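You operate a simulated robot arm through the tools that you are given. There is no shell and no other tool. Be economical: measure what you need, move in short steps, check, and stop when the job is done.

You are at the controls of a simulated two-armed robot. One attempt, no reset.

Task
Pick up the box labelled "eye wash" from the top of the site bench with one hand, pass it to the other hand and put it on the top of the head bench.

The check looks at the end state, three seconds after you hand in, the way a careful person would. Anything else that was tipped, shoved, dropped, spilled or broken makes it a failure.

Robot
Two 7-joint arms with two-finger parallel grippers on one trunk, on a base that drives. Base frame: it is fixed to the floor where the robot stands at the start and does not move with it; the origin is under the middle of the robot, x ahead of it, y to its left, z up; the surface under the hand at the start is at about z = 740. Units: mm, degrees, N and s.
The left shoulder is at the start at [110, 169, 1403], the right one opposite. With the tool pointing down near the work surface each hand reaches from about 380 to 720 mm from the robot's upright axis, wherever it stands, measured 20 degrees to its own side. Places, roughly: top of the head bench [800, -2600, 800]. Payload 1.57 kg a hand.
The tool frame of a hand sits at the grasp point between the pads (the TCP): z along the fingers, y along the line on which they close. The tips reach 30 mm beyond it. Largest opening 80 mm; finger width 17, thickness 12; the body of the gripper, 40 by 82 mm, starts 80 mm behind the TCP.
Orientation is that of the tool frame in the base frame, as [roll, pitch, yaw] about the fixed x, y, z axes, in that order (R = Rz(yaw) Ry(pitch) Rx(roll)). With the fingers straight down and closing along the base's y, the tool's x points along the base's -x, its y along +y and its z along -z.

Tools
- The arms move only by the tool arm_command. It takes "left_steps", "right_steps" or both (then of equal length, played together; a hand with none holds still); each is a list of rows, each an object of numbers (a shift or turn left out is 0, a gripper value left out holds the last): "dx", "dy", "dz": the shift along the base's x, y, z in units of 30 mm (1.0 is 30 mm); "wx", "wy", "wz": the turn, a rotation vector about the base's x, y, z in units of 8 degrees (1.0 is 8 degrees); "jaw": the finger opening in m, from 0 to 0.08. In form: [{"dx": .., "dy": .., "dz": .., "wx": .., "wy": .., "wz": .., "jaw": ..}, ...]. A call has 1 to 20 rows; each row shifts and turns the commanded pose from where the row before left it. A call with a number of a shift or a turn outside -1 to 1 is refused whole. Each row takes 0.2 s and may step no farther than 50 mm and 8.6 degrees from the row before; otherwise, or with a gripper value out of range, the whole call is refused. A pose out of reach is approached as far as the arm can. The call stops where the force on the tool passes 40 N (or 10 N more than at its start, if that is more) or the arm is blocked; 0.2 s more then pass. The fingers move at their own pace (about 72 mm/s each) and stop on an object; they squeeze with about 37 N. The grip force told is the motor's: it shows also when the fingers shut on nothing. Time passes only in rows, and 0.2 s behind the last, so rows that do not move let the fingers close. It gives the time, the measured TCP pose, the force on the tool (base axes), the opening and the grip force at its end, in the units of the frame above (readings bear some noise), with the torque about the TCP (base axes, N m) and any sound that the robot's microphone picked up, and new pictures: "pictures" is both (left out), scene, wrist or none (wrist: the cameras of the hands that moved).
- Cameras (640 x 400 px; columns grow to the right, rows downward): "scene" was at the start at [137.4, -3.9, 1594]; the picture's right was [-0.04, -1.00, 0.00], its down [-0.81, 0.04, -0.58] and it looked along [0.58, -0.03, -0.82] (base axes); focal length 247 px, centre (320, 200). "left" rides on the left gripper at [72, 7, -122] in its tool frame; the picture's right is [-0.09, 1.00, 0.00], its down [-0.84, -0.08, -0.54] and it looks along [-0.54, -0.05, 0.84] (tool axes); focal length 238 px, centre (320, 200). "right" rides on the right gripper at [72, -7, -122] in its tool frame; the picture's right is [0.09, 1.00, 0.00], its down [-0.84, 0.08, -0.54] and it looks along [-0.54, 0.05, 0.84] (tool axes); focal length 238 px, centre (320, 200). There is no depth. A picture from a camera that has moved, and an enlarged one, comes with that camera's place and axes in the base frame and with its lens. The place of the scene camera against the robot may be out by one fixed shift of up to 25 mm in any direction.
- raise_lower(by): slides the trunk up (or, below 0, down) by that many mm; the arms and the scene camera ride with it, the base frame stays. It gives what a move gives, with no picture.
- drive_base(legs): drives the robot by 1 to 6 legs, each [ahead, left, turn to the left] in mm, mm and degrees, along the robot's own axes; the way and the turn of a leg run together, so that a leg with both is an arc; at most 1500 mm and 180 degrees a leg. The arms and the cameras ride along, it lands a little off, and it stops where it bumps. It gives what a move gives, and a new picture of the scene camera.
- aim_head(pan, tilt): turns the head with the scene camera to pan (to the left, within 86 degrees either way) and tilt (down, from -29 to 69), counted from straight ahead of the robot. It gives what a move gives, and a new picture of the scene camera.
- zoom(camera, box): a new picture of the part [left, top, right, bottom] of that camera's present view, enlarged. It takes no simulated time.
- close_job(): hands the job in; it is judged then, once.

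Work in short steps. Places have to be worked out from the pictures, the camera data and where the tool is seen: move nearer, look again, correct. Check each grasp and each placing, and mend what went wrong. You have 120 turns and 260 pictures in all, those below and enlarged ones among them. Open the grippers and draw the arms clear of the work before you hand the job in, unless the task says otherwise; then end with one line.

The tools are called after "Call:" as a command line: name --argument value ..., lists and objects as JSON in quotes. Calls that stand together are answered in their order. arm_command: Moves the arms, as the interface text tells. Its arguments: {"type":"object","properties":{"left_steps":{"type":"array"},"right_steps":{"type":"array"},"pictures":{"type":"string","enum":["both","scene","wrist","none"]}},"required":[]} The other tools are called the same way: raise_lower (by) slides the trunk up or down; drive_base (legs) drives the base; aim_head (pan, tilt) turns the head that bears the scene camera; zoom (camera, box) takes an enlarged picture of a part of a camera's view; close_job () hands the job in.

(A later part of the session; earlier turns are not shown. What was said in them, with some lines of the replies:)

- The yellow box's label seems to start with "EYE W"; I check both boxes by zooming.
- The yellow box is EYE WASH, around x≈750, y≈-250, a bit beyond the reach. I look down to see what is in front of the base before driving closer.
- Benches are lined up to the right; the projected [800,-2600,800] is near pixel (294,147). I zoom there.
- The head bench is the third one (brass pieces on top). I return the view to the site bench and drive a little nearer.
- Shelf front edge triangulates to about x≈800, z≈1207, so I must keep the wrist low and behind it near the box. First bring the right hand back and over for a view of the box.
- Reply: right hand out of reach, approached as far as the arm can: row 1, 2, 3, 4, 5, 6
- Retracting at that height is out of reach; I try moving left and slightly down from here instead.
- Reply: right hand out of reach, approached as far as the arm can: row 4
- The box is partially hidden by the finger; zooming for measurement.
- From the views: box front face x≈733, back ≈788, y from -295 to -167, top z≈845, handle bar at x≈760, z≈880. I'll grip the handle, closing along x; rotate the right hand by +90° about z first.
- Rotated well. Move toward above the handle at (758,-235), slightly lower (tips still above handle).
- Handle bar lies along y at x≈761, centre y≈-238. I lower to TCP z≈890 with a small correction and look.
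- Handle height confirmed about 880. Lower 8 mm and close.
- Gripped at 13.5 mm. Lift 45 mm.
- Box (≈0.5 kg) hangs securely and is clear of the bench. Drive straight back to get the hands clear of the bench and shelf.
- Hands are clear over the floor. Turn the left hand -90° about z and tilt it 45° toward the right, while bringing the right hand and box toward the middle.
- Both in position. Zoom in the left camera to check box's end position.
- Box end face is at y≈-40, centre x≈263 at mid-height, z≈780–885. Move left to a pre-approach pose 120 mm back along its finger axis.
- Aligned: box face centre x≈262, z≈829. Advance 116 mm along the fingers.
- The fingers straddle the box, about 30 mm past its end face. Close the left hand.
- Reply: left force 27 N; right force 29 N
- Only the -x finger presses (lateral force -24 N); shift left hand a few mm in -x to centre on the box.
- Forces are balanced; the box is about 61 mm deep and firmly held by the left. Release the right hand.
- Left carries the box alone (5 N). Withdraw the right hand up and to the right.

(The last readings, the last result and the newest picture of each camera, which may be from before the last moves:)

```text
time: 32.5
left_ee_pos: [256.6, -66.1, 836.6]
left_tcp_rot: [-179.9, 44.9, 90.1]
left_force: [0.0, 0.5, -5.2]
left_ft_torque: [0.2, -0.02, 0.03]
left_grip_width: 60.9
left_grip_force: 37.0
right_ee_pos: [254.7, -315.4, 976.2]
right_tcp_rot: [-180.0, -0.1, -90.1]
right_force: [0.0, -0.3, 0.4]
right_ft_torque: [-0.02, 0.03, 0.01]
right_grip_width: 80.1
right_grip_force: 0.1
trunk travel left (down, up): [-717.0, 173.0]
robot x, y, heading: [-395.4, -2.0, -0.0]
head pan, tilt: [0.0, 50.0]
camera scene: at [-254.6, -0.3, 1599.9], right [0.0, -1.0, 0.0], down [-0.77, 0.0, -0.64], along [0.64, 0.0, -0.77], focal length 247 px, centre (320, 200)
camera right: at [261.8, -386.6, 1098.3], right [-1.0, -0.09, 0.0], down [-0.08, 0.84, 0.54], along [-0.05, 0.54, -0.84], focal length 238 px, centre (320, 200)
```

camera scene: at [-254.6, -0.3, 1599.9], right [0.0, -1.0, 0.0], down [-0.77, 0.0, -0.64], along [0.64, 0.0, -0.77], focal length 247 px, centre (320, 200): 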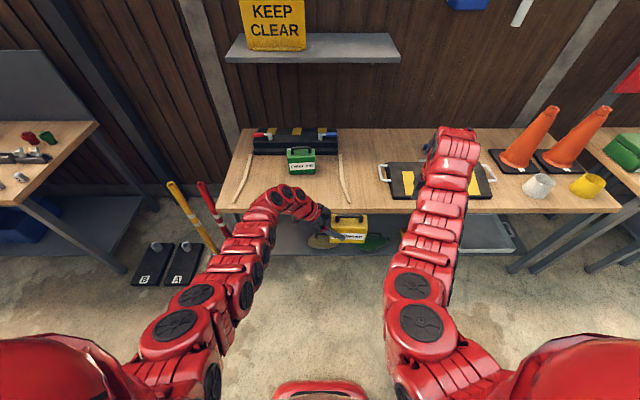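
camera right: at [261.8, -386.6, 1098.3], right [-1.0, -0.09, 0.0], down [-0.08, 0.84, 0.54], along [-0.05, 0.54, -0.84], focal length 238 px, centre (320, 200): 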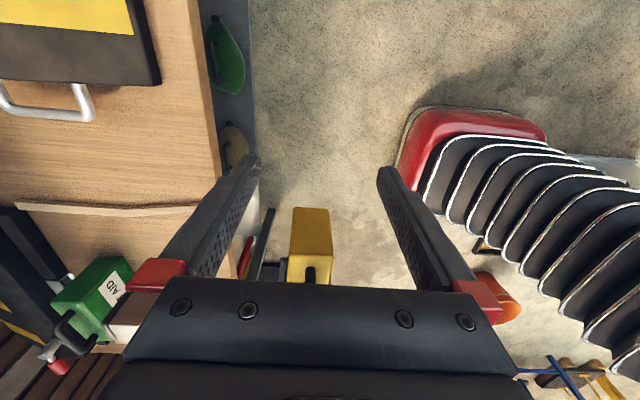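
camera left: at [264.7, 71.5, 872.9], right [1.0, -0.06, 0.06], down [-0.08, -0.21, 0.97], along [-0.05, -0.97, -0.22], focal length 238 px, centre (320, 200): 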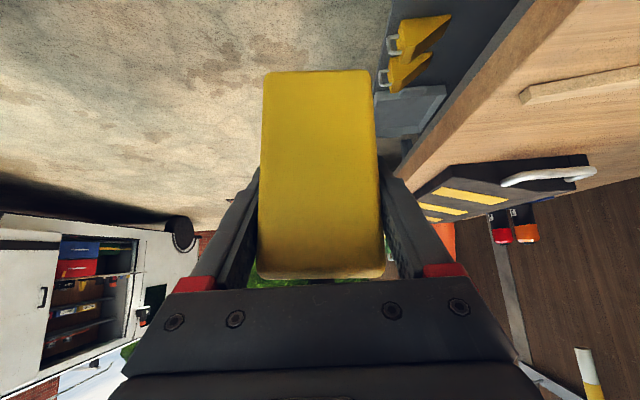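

Handover complete. Back off a bit for bench clearance and look toward the head bench.

Call:
drive_base --legs '[[-200, 0, 0], [0, -700, 0]]'

Call:
aim_head --pan -55 --tilt 30

```text
time: 33.8
left_ee_pos: [217.6, -63.5, 834.0]
left_tcp_rot: [-179.7, 44.6, 90.4]
left_force: [0.0, 0.2, -6.1]
left_ft_torque: [0.17, 0.02, -0.02]
left_grip_width: 60.7
left_grip_force: 37.1
right_ee_pos: [214.8, -314.5, 975.0]
right_tcp_rot: [179.9, 0.0, -90.0]
right_force: [-0.2, -0.2, 0.3]
right_ft_torque: [0.01, 0.05, 0.01]
right_grip_width: 80.0
right_grip_force: 0.0
trunk travel left (down, up): [-717.0, 173.0]
robot x, y, heading: [-443.0, -0.2, -0.0]
head pan, tilt: [0.0, 50.0]
stopped in leg 1: the robot was blocked; the commanded pose is now the measured one
camera scene: at [-293.7, -0.6, 1599.5], right [0.0, -1.0, 0.0], down [-0.77, 0.0, -0.64], along [0.64, 0.0, -0.77], focal length 247 px, centre (320, 200)
```

scene: 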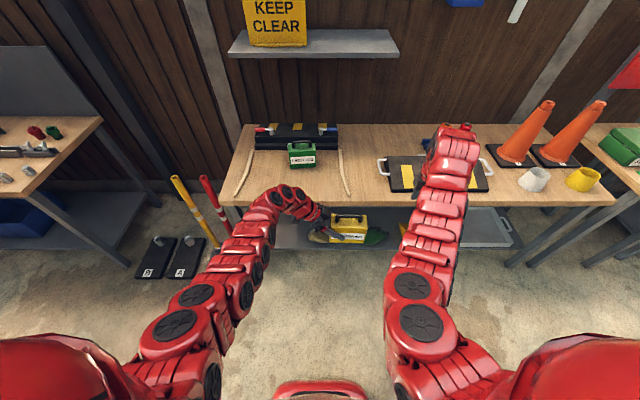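

```text
time: 35.1
left_ee_pos: [214.6, -63.3, 835.9]
left_tcp_rot: [-179.9, 44.7, 90.2]
left_force: [-0.1, 0.8, -4.4]
left_ft_torque: [0.21, 0.01, -0.01]
left_grip_width: 61.2
left_grip_force: 37.1
right_ee_pos: [212.8, -313.8, 976.5]
right_tcp_rot: [-180.0, 0.0, -89.9]
right_force: [-0.2, -0.5, 0.1]
right_ft_torque: [0.01, 0.01, -0.01]
right_grip_width: 80.0
right_grip_force: 0.0
trunk travel left (down, up): [-717.0, 173.0]
robot x, y, heading: [-441.1, -1.0, -0.2]
head pan, tilt: [-55.0, 30.0]
camera scene: at [-322.4, -74.3, 1629.5], right [-0.82, -0.57, 0.0], down [-0.29, 0.41, -0.87], along [0.5, -0.71, -0.5], focal length 247 px, centre (320, 200)
```

scene: 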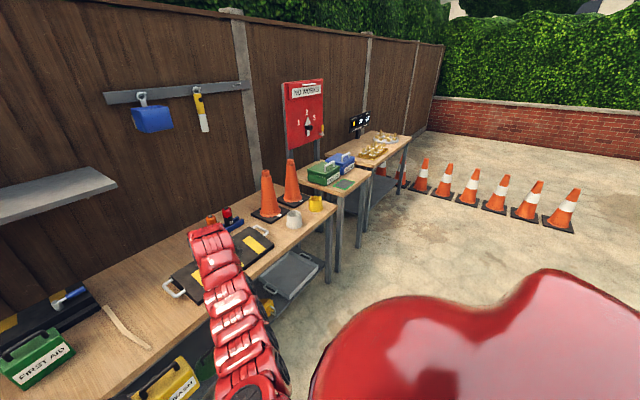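

Something behind blocks the base; I go forward 60 mm away from it, then strafe right along the benches (box at x≈275, bench edges ≥400).

Call:
drive_base --legs '[[60, 0, 0], [0, -700, 0]]'

Call:
aim_head --pan -86 --tilt 35

```text
time: 39.4
left_ee_pos: [276.7, -745.9, 834.7]
left_tcp_rot: [-180.0, 44.7, 90.5]
left_force: [1.0, 0.1, -5.5]
left_ft_torque: [0.15, 0.0, -0.01]
left_grip_width: 60.5
left_grip_force: 36.9
right_ee_pos: [277.0, -996.4, 975.7]
right_tcp_rot: [-179.9, 0.0, -89.7]
right_force: [-0.7, -0.5, 0.3]
right_ft_torque: [0.03, -0.04, -0.01]
right_grip_width: 80.1
right_grip_force: 0.0
trunk travel left (down, up): [-717.0, 173.0]
robot x, y, heading: [-378.4, -686.5, 0.3]
head pan, tilt: [-55.0, 30.0]
camera scene: at [-259.8, -758.2, 1629.4], right [-0.82, -0.58, 0.0], down [-0.29, 0.41, -0.87], along [0.5, -0.71, -0.5], focal length 247 px, centre (320, 200)
```

scene: 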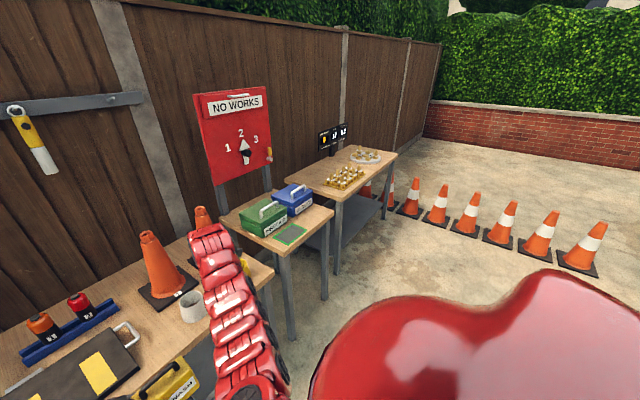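

```text
time: 40.4
left_ee_pos: [279.4, -744.4, 835.5]
left_tcp_rot: [-179.9, 44.7, 90.5]
left_force: [-0.6, -0.7, -5.3]
left_ft_torque: [0.2, -0.03, 0.01]
left_grip_width: 60.7
left_grip_force: 37.3
right_ee_pos: [276.3, -994.6, 976.4]
right_tcp_rot: [-179.9, 0.0, -89.5]
right_force: [0.1, -0.7, -0.9]
right_ft_torque: [-0.04, -0.01, 0.01]
right_grip_width: 80.0
right_grip_force: 0.2
trunk travel left (down, up): [-717.0, 173.0]
robot x, y, heading: [-378.0, -683.1, 0.5]
head pan, tilt: [-85.9, 35.0]
camera scene: at [-305.2, -772.0, 1621.7], right [-1.0, -0.08, 0.0], down [-0.04, 0.57, -0.82], along [0.06, -0.82, -0.57], focal length 247 px, centre (320, 200)
```

scene: 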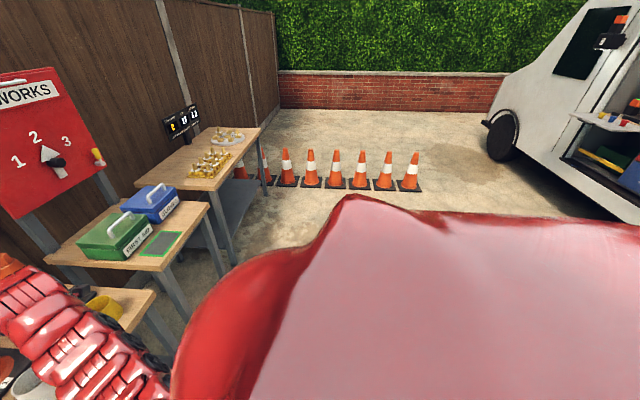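

The way is clear. A quick look to the left-behind to check what the base touched.

Call:
aim_head --pan 86 --tilt 40

```text
time: 43.0
left_ee_pos: [276.8, -745.3, 835.2]
left_tcp_rot: [-179.7, 44.6, 90.5]
left_force: [0.9, -0.1, -5.5]
left_ft_torque: [0.16, -0.02, -0.01]
left_grip_width: 60.6
left_grip_force: 37.0
right_ee_pos: [277.6, -994.5, 976.3]
right_tcp_rot: [-180.0, 0.0, -89.5]
right_force: [0.7, 0.1, -0.2]
right_ft_torque: [0.01, 0.0, 0.01]
right_grip_width: 80.1
right_grip_force: 0.2
trunk travel left (down, up): [-717.0, 173.0]
robot x, y, heading: [-374.6, -683.5, 0.2]
head pan, tilt: [85.9, 40.0]
camera scene: at [-306.4, -599.5, 1614.1], right [1.0, -0.07, 0.0], down [-0.04, -0.64, -0.77], along [0.05, 0.76, -0.64], focal length 247 px, centre (320, 200)
```

scene: 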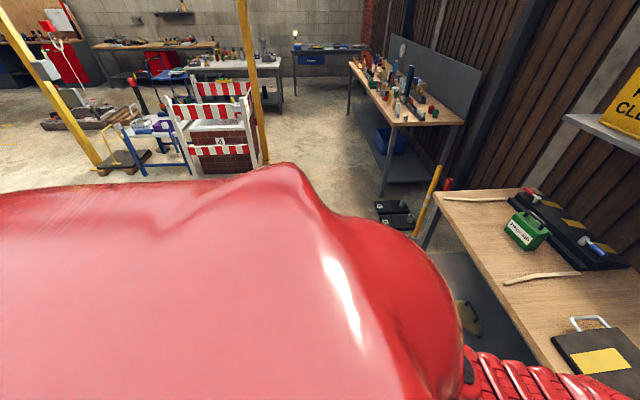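

Nothing visibly disturbed. Continue strafing right and view the head bench from in front.

Call:
drive_base --legs '[[0, -900, 0], [0, -600, 0]]'

Call:
aim_head --pan -20 --tilt 35

```text
time: 50.6
left_ee_pos: [289.4, -2215.8, 834.4]
left_tcp_rot: [-179.9, 44.6, 90.9]
left_force: [-0.2, 0.5, -5.8]
left_ft_torque: [0.19, -0.01, 0.02]
left_grip_width: 60.7
left_grip_force: 37.3
right_ee_pos: [289.1, -2467.4, 975.5]
right_tcp_rot: [180.0, 0.0, -89.2]
right_force: [-0.4, -0.2, -0.4]
right_ft_torque: [-0.04, -0.03, -0.01]
right_grip_width: 80.3
right_grip_force: 0.0
trunk travel left (down, up): [-717.0, 173.0]
robot x, y, heading: [-372.2, -2161.4, 0.5]
head pan, tilt: [85.9, 40.0]
camera scene: at [-295.9, -2075.6, 1614.1], right [1.0, -0.06, 0.0], down [-0.04, -0.64, -0.77], along [0.04, 0.76, -0.64], focal length 247 px, centre (320, 200)
```

scene: 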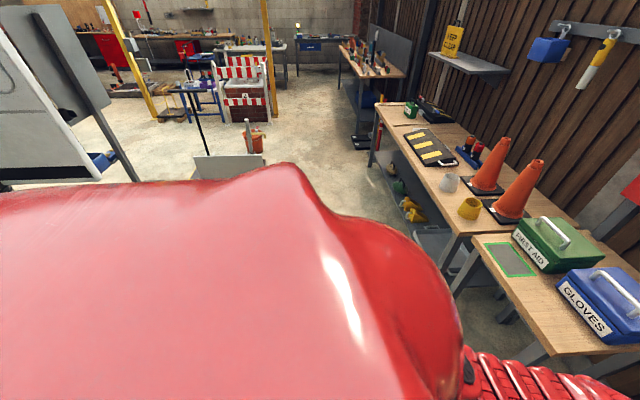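

```text
time: 52.4
left_ee_pos: [289.3, -2216.2, 836.6]
left_tcp_rot: [-179.9, 44.6, 91.1]
left_force: [-0.6, -1.0, -5.3]
left_ft_torque: [0.21, -0.01, 0.0]
left_grip_width: 60.7
left_grip_force: 37.2
right_ee_pos: [290.6, -2467.3, 976.0]
right_tcp_rot: [-179.9, 0.0, -89.3]
right_force: [-0.8, 0.0, 0.2]
right_ft_torque: [0.01, 0.01, 0.03]
right_grip_width: 79.9
right_grip_force: 0.1
trunk travel left (down, up): [-717.0, 173.0]
robot x, y, heading: [-365.1, -2161.5, 0.6]
head pan, tilt: [-20.0, 35.0]
camera scene: at [-217.7, -2189.4, 1621.6], right [-0.33, -0.94, 0.0], down [-0.54, 0.19, -0.82], along [0.77, -0.27, -0.57], focal length 247 px, centre (320, 200)
```

scene: 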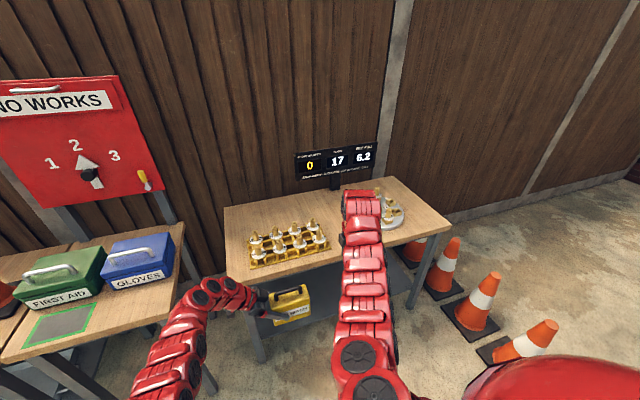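

The head bench spans about x 440–1000, y -3110..-2060, with a brass tray at its left-middle and a disc at right. I strafe to face the free middle and look again with the right arm raised aside.

Call:
drive_base --legs '[[0, -400, 0]]'

Call:
arm_command --right_steps '[{"dy": -1}, {"dy": -1}, {"dy": -1}, {"dy": -1}, {"dy": -1}, {}]' --pictures "none"

Call:
aim_head --pan 0 --tilt 35

```text
time: 54.9
left_ee_pos: [296.6, -2606.8, 835.6]
left_tcp_rot: [-179.9, 44.6, 91.6]
left_force: [-0.5, -0.1, -4.5]
left_ft_torque: [0.17, 0.0, 0.02]
left_grip_width: 60.3
left_grip_force: 37.1
right_ee_pos: [300.0, -2857.3, 976.6]
right_tcp_rot: [-180.0, 0.1, -88.7]
right_force: [0.1, -0.3, 0.9]
right_ft_torque: [0.01, 0.03, 0.04]
right_grip_width: 80.2
right_grip_force: 0.0
trunk travel left (down, up): [-717.0, 173.0]
robot x, y, heading: [-357.3, -2558.0, 1.2]
head pan, tilt: [-20.0, 35.0]
camera scene: at [-210.8, -2583.5, 1621.6], right [-0.32, -0.95, 0.0], down [-0.54, 0.18, -0.82], along [0.78, -0.26, -0.57], focal length 247 px, centre (320, 200)
```

scene: 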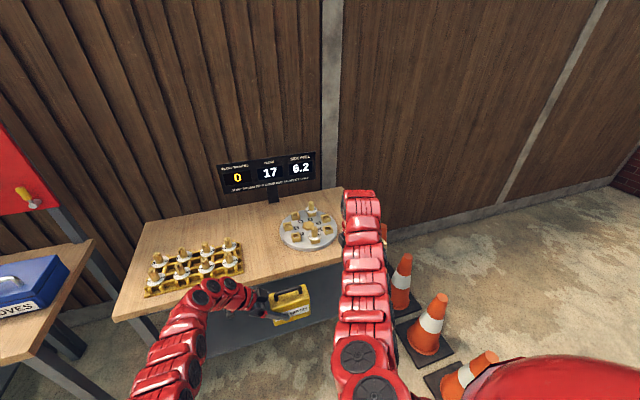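

```text
time: 56.3
left_ee_pos: [297.7, -2605.8, 834.7]
left_tcp_rot: [-179.9, 44.7, 91.5]
left_force: [-0.9, 0.8, -5.0]
left_ft_torque: [0.19, -0.03, 0.02]
left_grip_width: 60.5
left_grip_force: 36.8
right_ee_pos: [300.1, -3004.0, 975.1]
right_tcp_rot: [179.9, -0.1, -88.6]
right_force: [-0.3, -0.2, -0.3]
right_ft_torque: [-0.02, 0.01, -0.01]
right_grip_width: 80.0
right_grip_force: 0.0
trunk travel left (down, up): [-717.0, 173.0]
robot x, y, heading: [-360.7, -2557.1, 1.3]
head pan, tilt: [-20.0, 35.0]
```

```text
time: 57.1
left_ee_pos: [297.7, -2605.7, 834.6]
left_tcp_rot: [-179.9, 44.6, 91.6]
left_force: [-0.7, 0.2, -4.9]
left_ft_torque: [0.19, -0.02, -0.01]
left_grip_width: 60.3
left_grip_force: 36.9
right_ee_pos: [299.4, -3004.6, 974.6]
right_tcp_rot: [179.9, 0.0, -88.7]
right_force: [-0.1, 0.2, -0.9]
right_ft_torque: [-0.01, 0.0, -0.01]
right_grip_width: 80.1
right_grip_force: 0.1
trunk travel left (down, up): [-717.0, 173.0]
robot x, y, heading: [-360.7, -2555.3, 1.0]
head pan, tilt: [0.0, 35.0]
camera scene: at [-206.2, -2553.5, 1621.6], right [0.02, -1.0, 0.0], down [-0.57, -0.01, -0.82], along [0.82, 0.02, -0.57], focal length 247 px, centre (320, 200)
```

scene: 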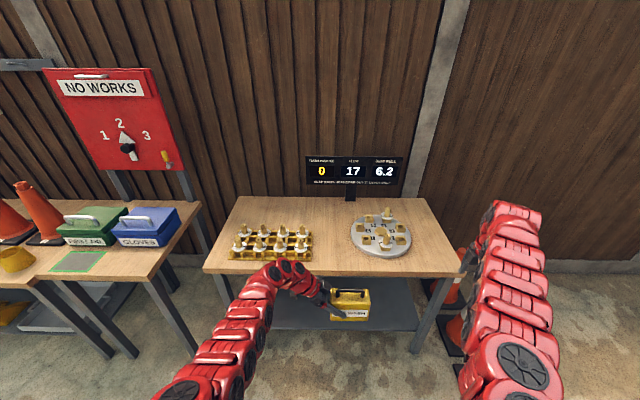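

Clear view: brass tray ends at y≈-2498, the disc begins at y≈-2675. Turning the hand so the fingers point forward (box long axis along x) fits that gap comfortably. Raise 75 mm and rotate left +90° about z.

Call:
arm_command --left_steps '[{"dz": 0.6}, {"dz": 0.6}, {"dz": 0.6}, {"dz": 0.6, "wz": 0.5}, {"wz": 0.9}, {"wz": 0.9}, {"wz": 0.9}, {"wz": 0.9}, {"wz": 0.9}, {"wz": 0.9}, {"wz": 0.9}, {"wz": 0.9}, {"wz": 0.9}, {"wz": 0.9}, {"wz": 0.9}, {"wz": 0.65}, {}]' --pictures "both"

```text
time: 60.7
left_ee_pos: [296.7, -2605.5, 905.7]
left_tcp_rot: [179.9, 44.6, 179.9]
left_force: [-0.4, 0.6, -5.4]
left_ft_torque: [-0.01, 0.2, -0.02]
left_grip_width: 60.3
left_grip_force: 37.6
right_ee_pos: [299.8, -3004.2, 974.0]
right_tcp_rot: [179.9, 0.1, -88.8]
right_force: [0.1, -0.3, 0.2]
right_ft_torque: [-0.01, -0.02, -0.01]
right_grip_width: 80.0
right_grip_force: 0.2
trunk travel left (down, up): [-717.0, 173.0]
robot x, y, heading: [-362.9, -2554.8, 1.5]
head pan, tilt: [0.0, 35.0]
camera scene: at [-206.2, -2553.1, 1621.6], right [0.02, -1.0, 0.0], down [-0.57, -0.01, -0.82], along [0.82, 0.02, -0.57], focal length 247 px, centre (320, 200)
camera left: at [160.1, -2598.4, 944.2], right [0.07, 1.0, 0.06], down [0.22, -0.08, 0.97], along [0.97, -0.05, -0.22], focal length 238 px, centre (320, 200)
```

scene: 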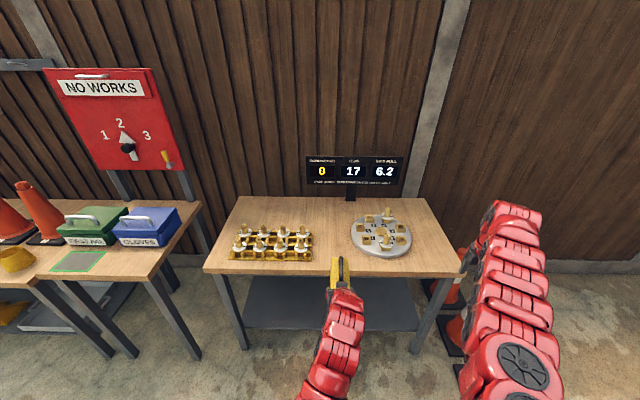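
left: 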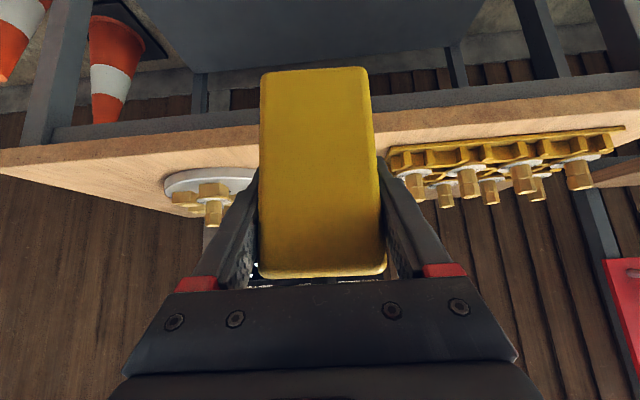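

Box now points forward, bottom at z≈850, clear of the bench top (~800). Drive forward 200 mm then check alignment.

Call:
drive_base --legs '[[200, 0, 0]]'

Call:
zoom --camera "left" --box '[0, 0, 640, 400]'

Call:
aim_head --pan 0 --tilt 50

```text
time: 62.3
left_ee_pos: [495.9, -2604.0, 906.2]
left_tcp_rot: [-180.0, 44.6, 179.7]
left_force: [0.9, 0.2, -5.5]
left_ft_torque: [-0.01, 0.23, 0.0]
left_grip_width: 60.1
left_grip_force: 37.0
right_ee_pos: [497.9, -3002.2, 975.3]
right_tcp_rot: [180.0, 0.0, -88.8]
right_force: [0.3, -0.1, 0.3]
right_ft_torque: [0.01, 0.0, -0.02]
right_grip_width: 79.9
right_grip_force: 0.1
trunk travel left (down, up): [-717.0, 173.0]
robot x, y, heading: [-160.7, -2548.2, 1.3]
head pan, tilt: [0.0, 35.0]
camera scene: at [-7.1, -2549.6, 1621.7], right [0.02, -1.0, 0.0], down [-0.57, -0.01, -0.82], along [0.82, 0.02, -0.57], focal length 247 px, centre (320, 200)
```

scene: 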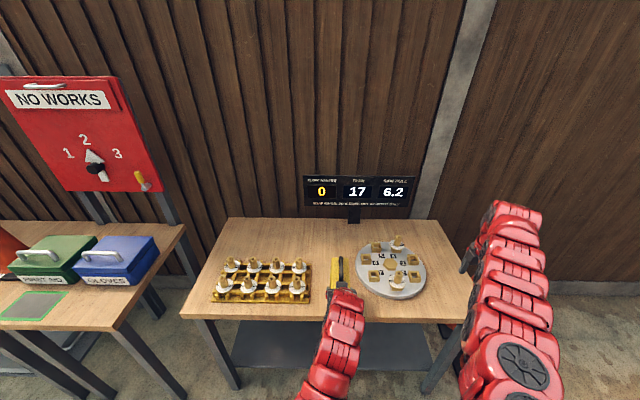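

```text
1.00 times, centred on (320, 200) of left (not enlarged: the box is as wide or as high as the picture)
camera zoom: at [359.1, -2595.7, 944.2], right [0.07, 1.0, 0.06], down [0.22, -0.08, 0.97], along [0.97, -0.06, -0.22], focal length 238 px, centre (320, 200)
```

zoom: 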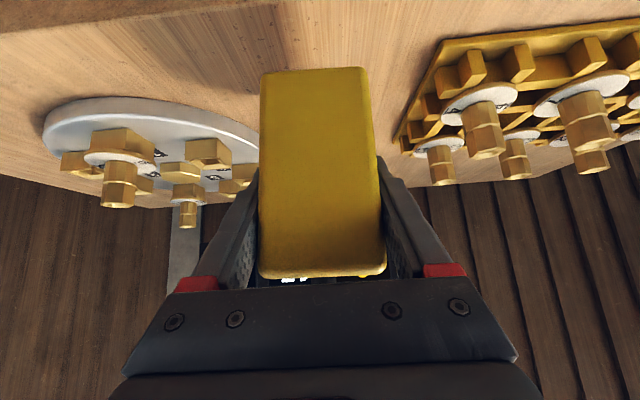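

```text
time: 63.1
left_ee_pos: [495.7, -2604.5, 907.2]
left_tcp_rot: [179.9, 44.6, 179.7]
left_force: [0.6, -0.7, -5.1]
left_ft_torque: [0.02, 0.22, -0.03]
left_grip_width: 60.5
left_grip_force: 36.9
right_ee_pos: [497.3, -3002.1, 974.6]
right_tcp_rot: [179.9, 0.0, -88.8]
right_force: [-0.3, -0.1, 0.6]
right_ft_torque: [-0.01, -0.02, -0.01]
right_grip_width: 80.1
right_grip_force: 0.0
trunk travel left (down, up): [-717.0, 173.0]
robot x, y, heading: [-160.3, -2551.7, 1.3]
head pan, tilt: [0.0, 50.0]
camera scene: at [-18.3, -2550.0, 1600.0], right [0.02, -1.0, 0.0], down [-0.77, -0.01, -0.64], along [0.64, 0.01, -0.77], focal length 247 px, centre (320, 200)
```

scene: 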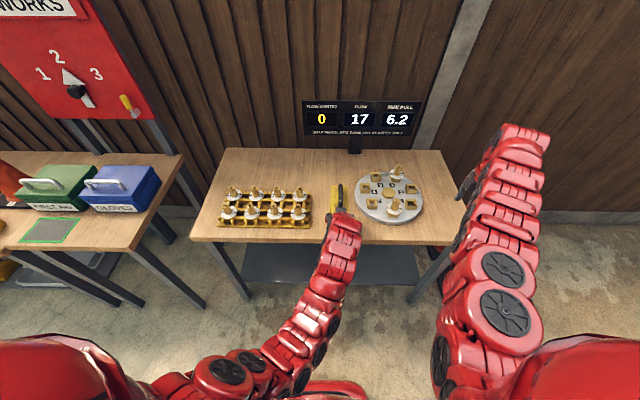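

Gap is y -2510 (tray) to ≈-2680 (disc); box at y≈-2604. Move forward 45 mm, 8 mm left, then lower 38 mm.

Call:
arm_command --left_steps '[{"dx": 0.5, "dy": 0.09}, {"dx": 0.5, "dy": 0.09}, {"dx": 0.5, "dy": 0.09}, {"dz": -0.4}, {"dz": -0.4}, {"dz": -0.4}, {}]' --pictures "both"

```text
time: 64.7
left_ee_pos: [541.3, -2594.4, 871.6]
left_tcp_rot: [-179.9, 44.6, 179.7]
left_force: [-0.3, 0.1, -5.3]
left_ft_torque: [0.02, 0.2, 0.02]
left_grip_width: 60.4
left_grip_force: 37.2
right_ee_pos: [497.5, -3001.3, 975.3]
right_tcp_rot: [179.9, -0.1, -88.8]
right_force: [0.1, -0.2, 1.0]
right_ft_torque: [-0.02, 0.0, 0.0]
right_grip_width: 80.0
right_grip_force: 0.0
trunk travel left (down, up): [-717.0, 173.0]
robot x, y, heading: [-161.4, -2551.7, 1.1]
head pan, tilt: [0.0, 50.0]
camera scene: at [-18.4, -2549.9, 1599.9], right [0.02, -1.0, 0.0], down [-0.77, -0.01, -0.64], along [0.64, 0.01, -0.77], focal length 247 px, centre (320, 200)
camera left: at [404.4, -2587.9, 909.2], right [0.07, 1.0, 0.06], down [0.21, -0.08, 0.97], along [0.97, -0.06, -0.22], focal length 238 px, centre (320, 200)
```

scene: 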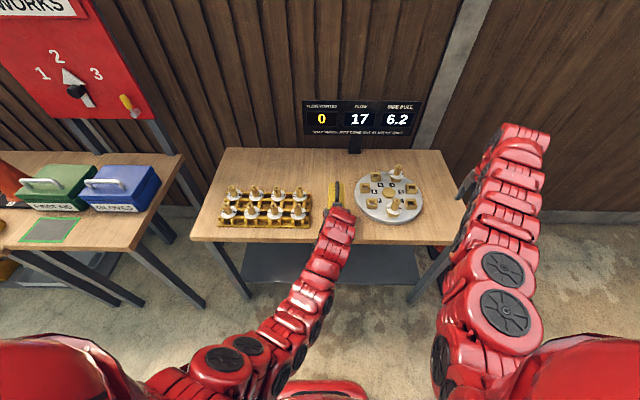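
left: 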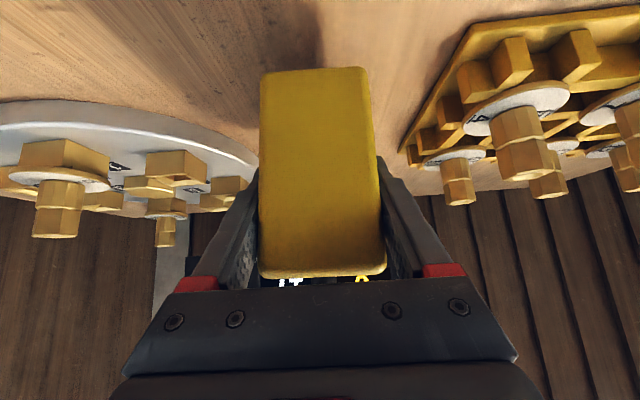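

Clearances on both sides look fine. Lower gently 15 mm.

Call:
arm_command --left_steps '[{"dz": -0.15}, {"dz": -0.15}, {"dz": -0.1}, {"dz": -0.1}, {}]' --pictures "wrist"

```text
time: 65.9
left_ee_pos: [539.9, -2595.8, 855.8]
left_tcp_rot: [180.0, 44.4, 179.6]
left_force: [-0.5, 0.6, -5.7]
left_ft_torque: [-0.04, 0.25, -0.01]
left_grip_width: 60.2
left_grip_force: 36.8
right_ee_pos: [496.6, -3002.3, 974.3]
right_tcp_rot: [179.9, 0.0, -88.8]
right_force: [0.5, -1.1, 0.1]
right_ft_torque: [0.02, 0.0, -0.02]
right_grip_width: 80.2
right_grip_force: 0.1
trunk travel left (down, up): [-717.0, 173.0]
robot x, y, heading: [-163.4, -2551.9, 1.2]
head pan, tilt: [0.0, 50.0]
camera left: at [403.5, -2588.0, 893.1], right [0.07, 1.0, 0.06], down [0.22, -0.08, 0.97], along [0.97, -0.06, -0.22], focal length 238 px, centre (320, 200)
```

left: 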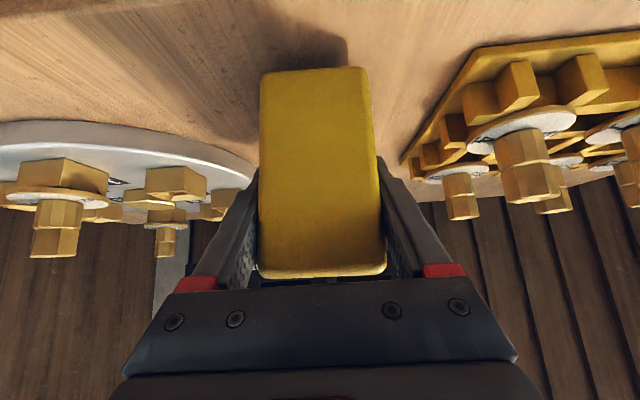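

Not yet in contact; continue in 3 mm rows.

Call:
arm_command --left_steps '[{"dz": -0.1}, {"dz": -0.1}, {"dz": -0.1}, {}]' --pictures "wrist"

```text
time: 66.9
left_ee_pos: [540.6, -2596.1, 847.6]
left_tcp_rot: [179.9, 44.6, 179.7]
left_force: [-0.4, 0.2, -5.3]
left_ft_torque: [0.01, 0.17, 0.0]
left_grip_width: 59.8
left_grip_force: 37.3
right_ee_pos: [498.3, -3002.2, 975.6]
right_tcp_rot: [179.8, 0.0, -88.8]
right_force: [0.5, -0.5, -1.0]
right_ft_torque: [0.01, 0.0, 0.03]
right_grip_width: 79.9
right_grip_force: 0.0
trunk travel left (down, up): [-717.0, 173.0]
robot x, y, heading: [-158.5, -2551.9, 1.2]
head pan, tilt: [0.0, 50.0]
camera left: at [403.8, -2587.8, 884.1], right [0.07, 1.0, 0.06], down [0.22, -0.08, 0.97], along [0.97, -0.06, -0.22], focal length 238 px, centre (320, 200)
```

left: 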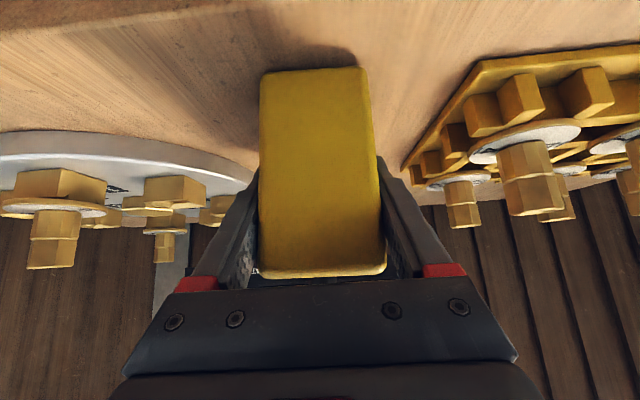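

Shadow closing in; about 10 mm left. Continue.

Call:
arm_command --left_steps '[{"dz": -0.1}, {"dz": -0.08}, {"dz": -0.07}, {}]' --pictures "wrist"

```text
time: 67.9
left_ee_pos: [540.8, -2597.1, 842.5]
left_tcp_rot: [-179.8, 45.0, 179.8]
left_force: [2.9, 4.1, 15.0]
left_ft_torque: [-0.29, 0.62, -0.07]
left_grip_width: 59.6
left_grip_force: 36.9
right_ee_pos: [496.8, -3000.4, 976.7]
right_tcp_rot: [179.9, -0.1, -88.9]
right_force: [0.1, 1.3, 0.8]
right_ft_torque: [0.02, -0.01, 0.01]
right_grip_width: 79.7
right_grip_force: 0.1
trunk travel left (down, up): [-717.0, 173.0]
robot x, y, heading: [-159.9, -2553.7, 0.9]
head pan, tilt: [0.0, 50.0]
camera left: at [404.0, -2587.1, 878.9], right [0.07, 1.0, 0.06], down [0.21, -0.08, 0.97], along [0.98, -0.05, -0.21], focal length 238 px, centre (320, 200)
```

left: 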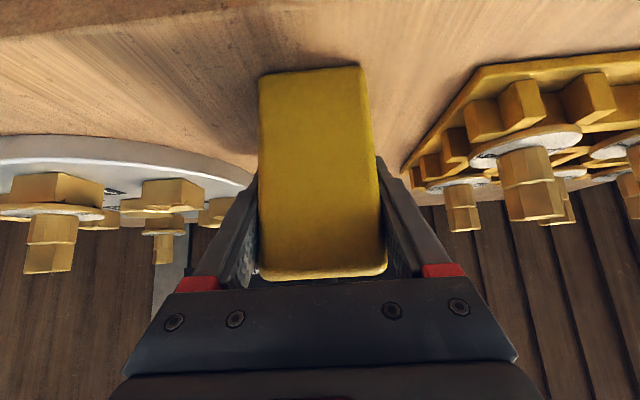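

Contact (~20 N). Open the fingers, then check.

Call:
arm_command --left_steps '[{"jaw": 0.064}, {"jaw": 0.068}, {"jaw": 0.08}, {}, {}]' --pictures "wrist"

```text
time: 69.1
left_ee_pos: [542.0, -2595.5, 839.9]
left_tcp_rot: [180.0, 44.5, 179.7]
left_force: [0.8, 0.6, -0.1]
left_ft_torque: [0.0, 0.03, 0.02]
left_grip_width: 80.0
left_grip_force: 0.0
right_ee_pos: [496.7, -3003.1, 976.3]
right_tcp_rot: [180.0, 0.0, -88.8]
right_force: [0.6, 1.1, -0.1]
right_ft_torque: [-0.02, 0.01, 0.01]
right_grip_width: 80.0
right_grip_force: 0.1
trunk travel left (down, up): [-717.0, 173.0]
robot x, y, heading: [-158.8, -2548.7, 0.9]
head pan, tilt: [0.0, 50.0]
camera left: at [403.7, -2588.2, 876.7], right [0.07, 1.0, 0.06], down [0.21, -0.08, 0.97], along [0.97, -0.06, -0.22], focal length 238 px, centre (320, 200)
```

left: 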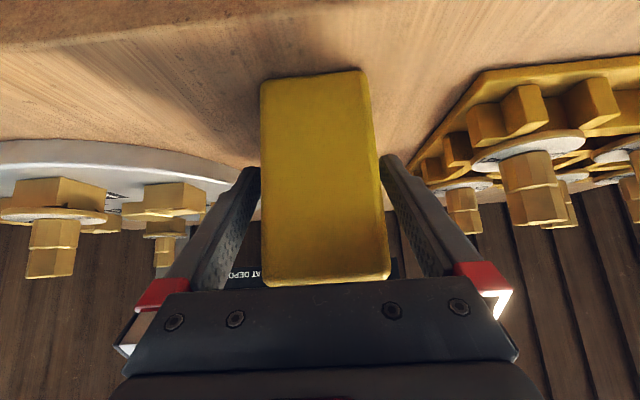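

Box stands on the bench, fingers free on both sides. Withdraw back along the finger axis.

Call:
arm_command --left_steps '[{"dx": -0.4, "dz": 0.4}, {"dx": -0.6, "dz": 0.6}, {"dx": -0.6, "dz": 0.6}, {"dx": -0.6, "dz": 0.6}, {"dx": -0.6, "dz": 0.6}, {}]' --pictures "both"

```text
time: 70.5
left_ee_pos: [454.3, -2594.5, 924.0]
left_tcp_rot: [179.9, 44.6, 179.7]
left_force: [0.5, -0.2, 0.1]
left_ft_torque: [-0.01, -0.04, 0.0]
left_grip_width: 80.1
left_grip_force: 0.1
right_ee_pos: [496.9, -3002.8, 974.9]
right_tcp_rot: [179.9, 0.0, -88.7]
right_force: [-0.8, -0.3, 0.2]
right_ft_torque: [0.01, 0.05, -0.03]
right_grip_width: 80.0
right_grip_force: 0.1
trunk travel left (down, up): [-717.0, 173.0]
robot x, y, heading: [-160.4, -2556.0, 1.1]
head pan, tilt: [0.0, 50.0]
camera scene: at [-18.6, -2549.9, 1599.9], right [0.02, -1.0, 0.0], down [-0.77, -0.01, -0.64], along [0.64, 0.01, -0.77], focal length 247 px, centre (320, 200)
camera left: at [317.9, -2586.5, 961.5], right [0.07, 1.0, 0.06], down [0.21, -0.08, 0.97], along [0.97, -0.06, -0.22], focal length 238 px, centre (320, 200)
```

scene: 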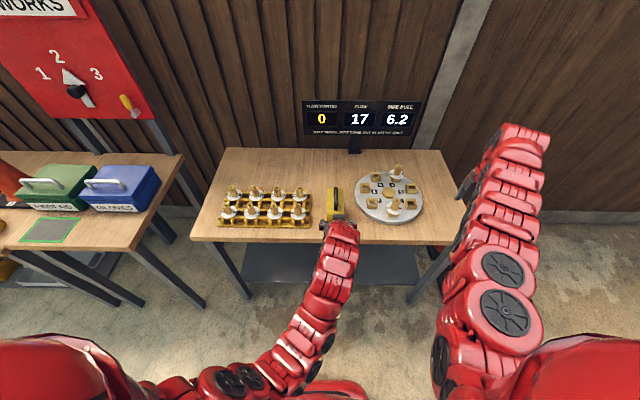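
left: 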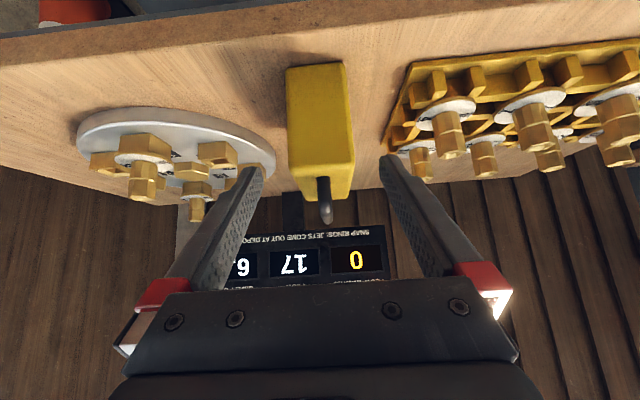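

Box stands upright between tray and disc, touching neither. Drive back to draw both arms clear and verify.

Call:
drive_base --legs '[[-200, 0, 0]]'

Call:
zoom --camera "scene" --box '[180, 100, 480, 290]'

```text
time: 72.1
left_ee_pos: [257.6, -2599.3, 923.8]
left_tcp_rot: [180.0, 44.7, 179.6]
left_force: [-0.4, -0.8, -0.5]
left_ft_torque: [0.01, 0.02, -0.03]
left_grip_width: 80.1
left_grip_force: 0.2
right_ee_pos: [300.4, -3006.6, 976.7]
right_tcp_rot: [-180.0, 0.0, -88.8]
right_force: [0.5, 0.2, -0.5]
right_ft_torque: [-0.01, -0.01, -0.02]
right_grip_width: 80.0
right_grip_force: 0.0
trunk travel left (down, up): [-717.0, 173.0]
robot x, y, heading: [-359.9, -2555.6, 1.1]
head pan, tilt: [0.0, 50.0]
camera scene: at [-215.9, -2553.8, 1600.0], right [0.02, -1.0, 0.0], down [-0.77, -0.01, -0.64], along [0.64, 0.01, -0.77], focal length 247 px, centre (320, 200)
```

scene: 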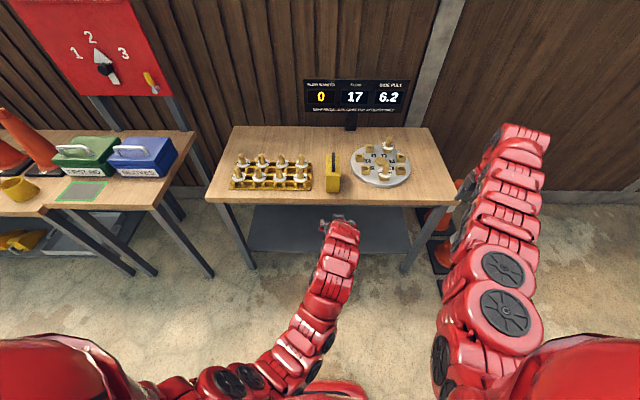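

```text
2.11 times, centred on (330, 195) of scene
camera zoom: at [-215.9, -2553.8, 1600.0], right [0.02, -1.0, 0.0], down [-0.77, -0.01, -0.64], along [0.64, 0.01, -0.77], focal length 520 px, centre (299, 210)
```

zoom: 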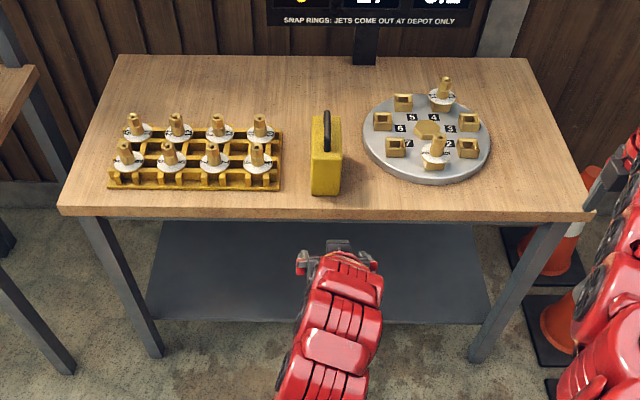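

The box stands upright on the head bench, nothing else has been disturbed there, and both grippers are open and clear. I hand in.

Call:
close_job

```text
The job is handed in.
```

The "eye wash" box is standing upright on the head bench: the right hand picked it up, the left hand took it over and set it down between the brass tray and the disc, touching neither. When backing away from the site bench the base was once stopped by something behind it; I saw nothing tipped, but the spot directly behind the robot was hidden from the camera.
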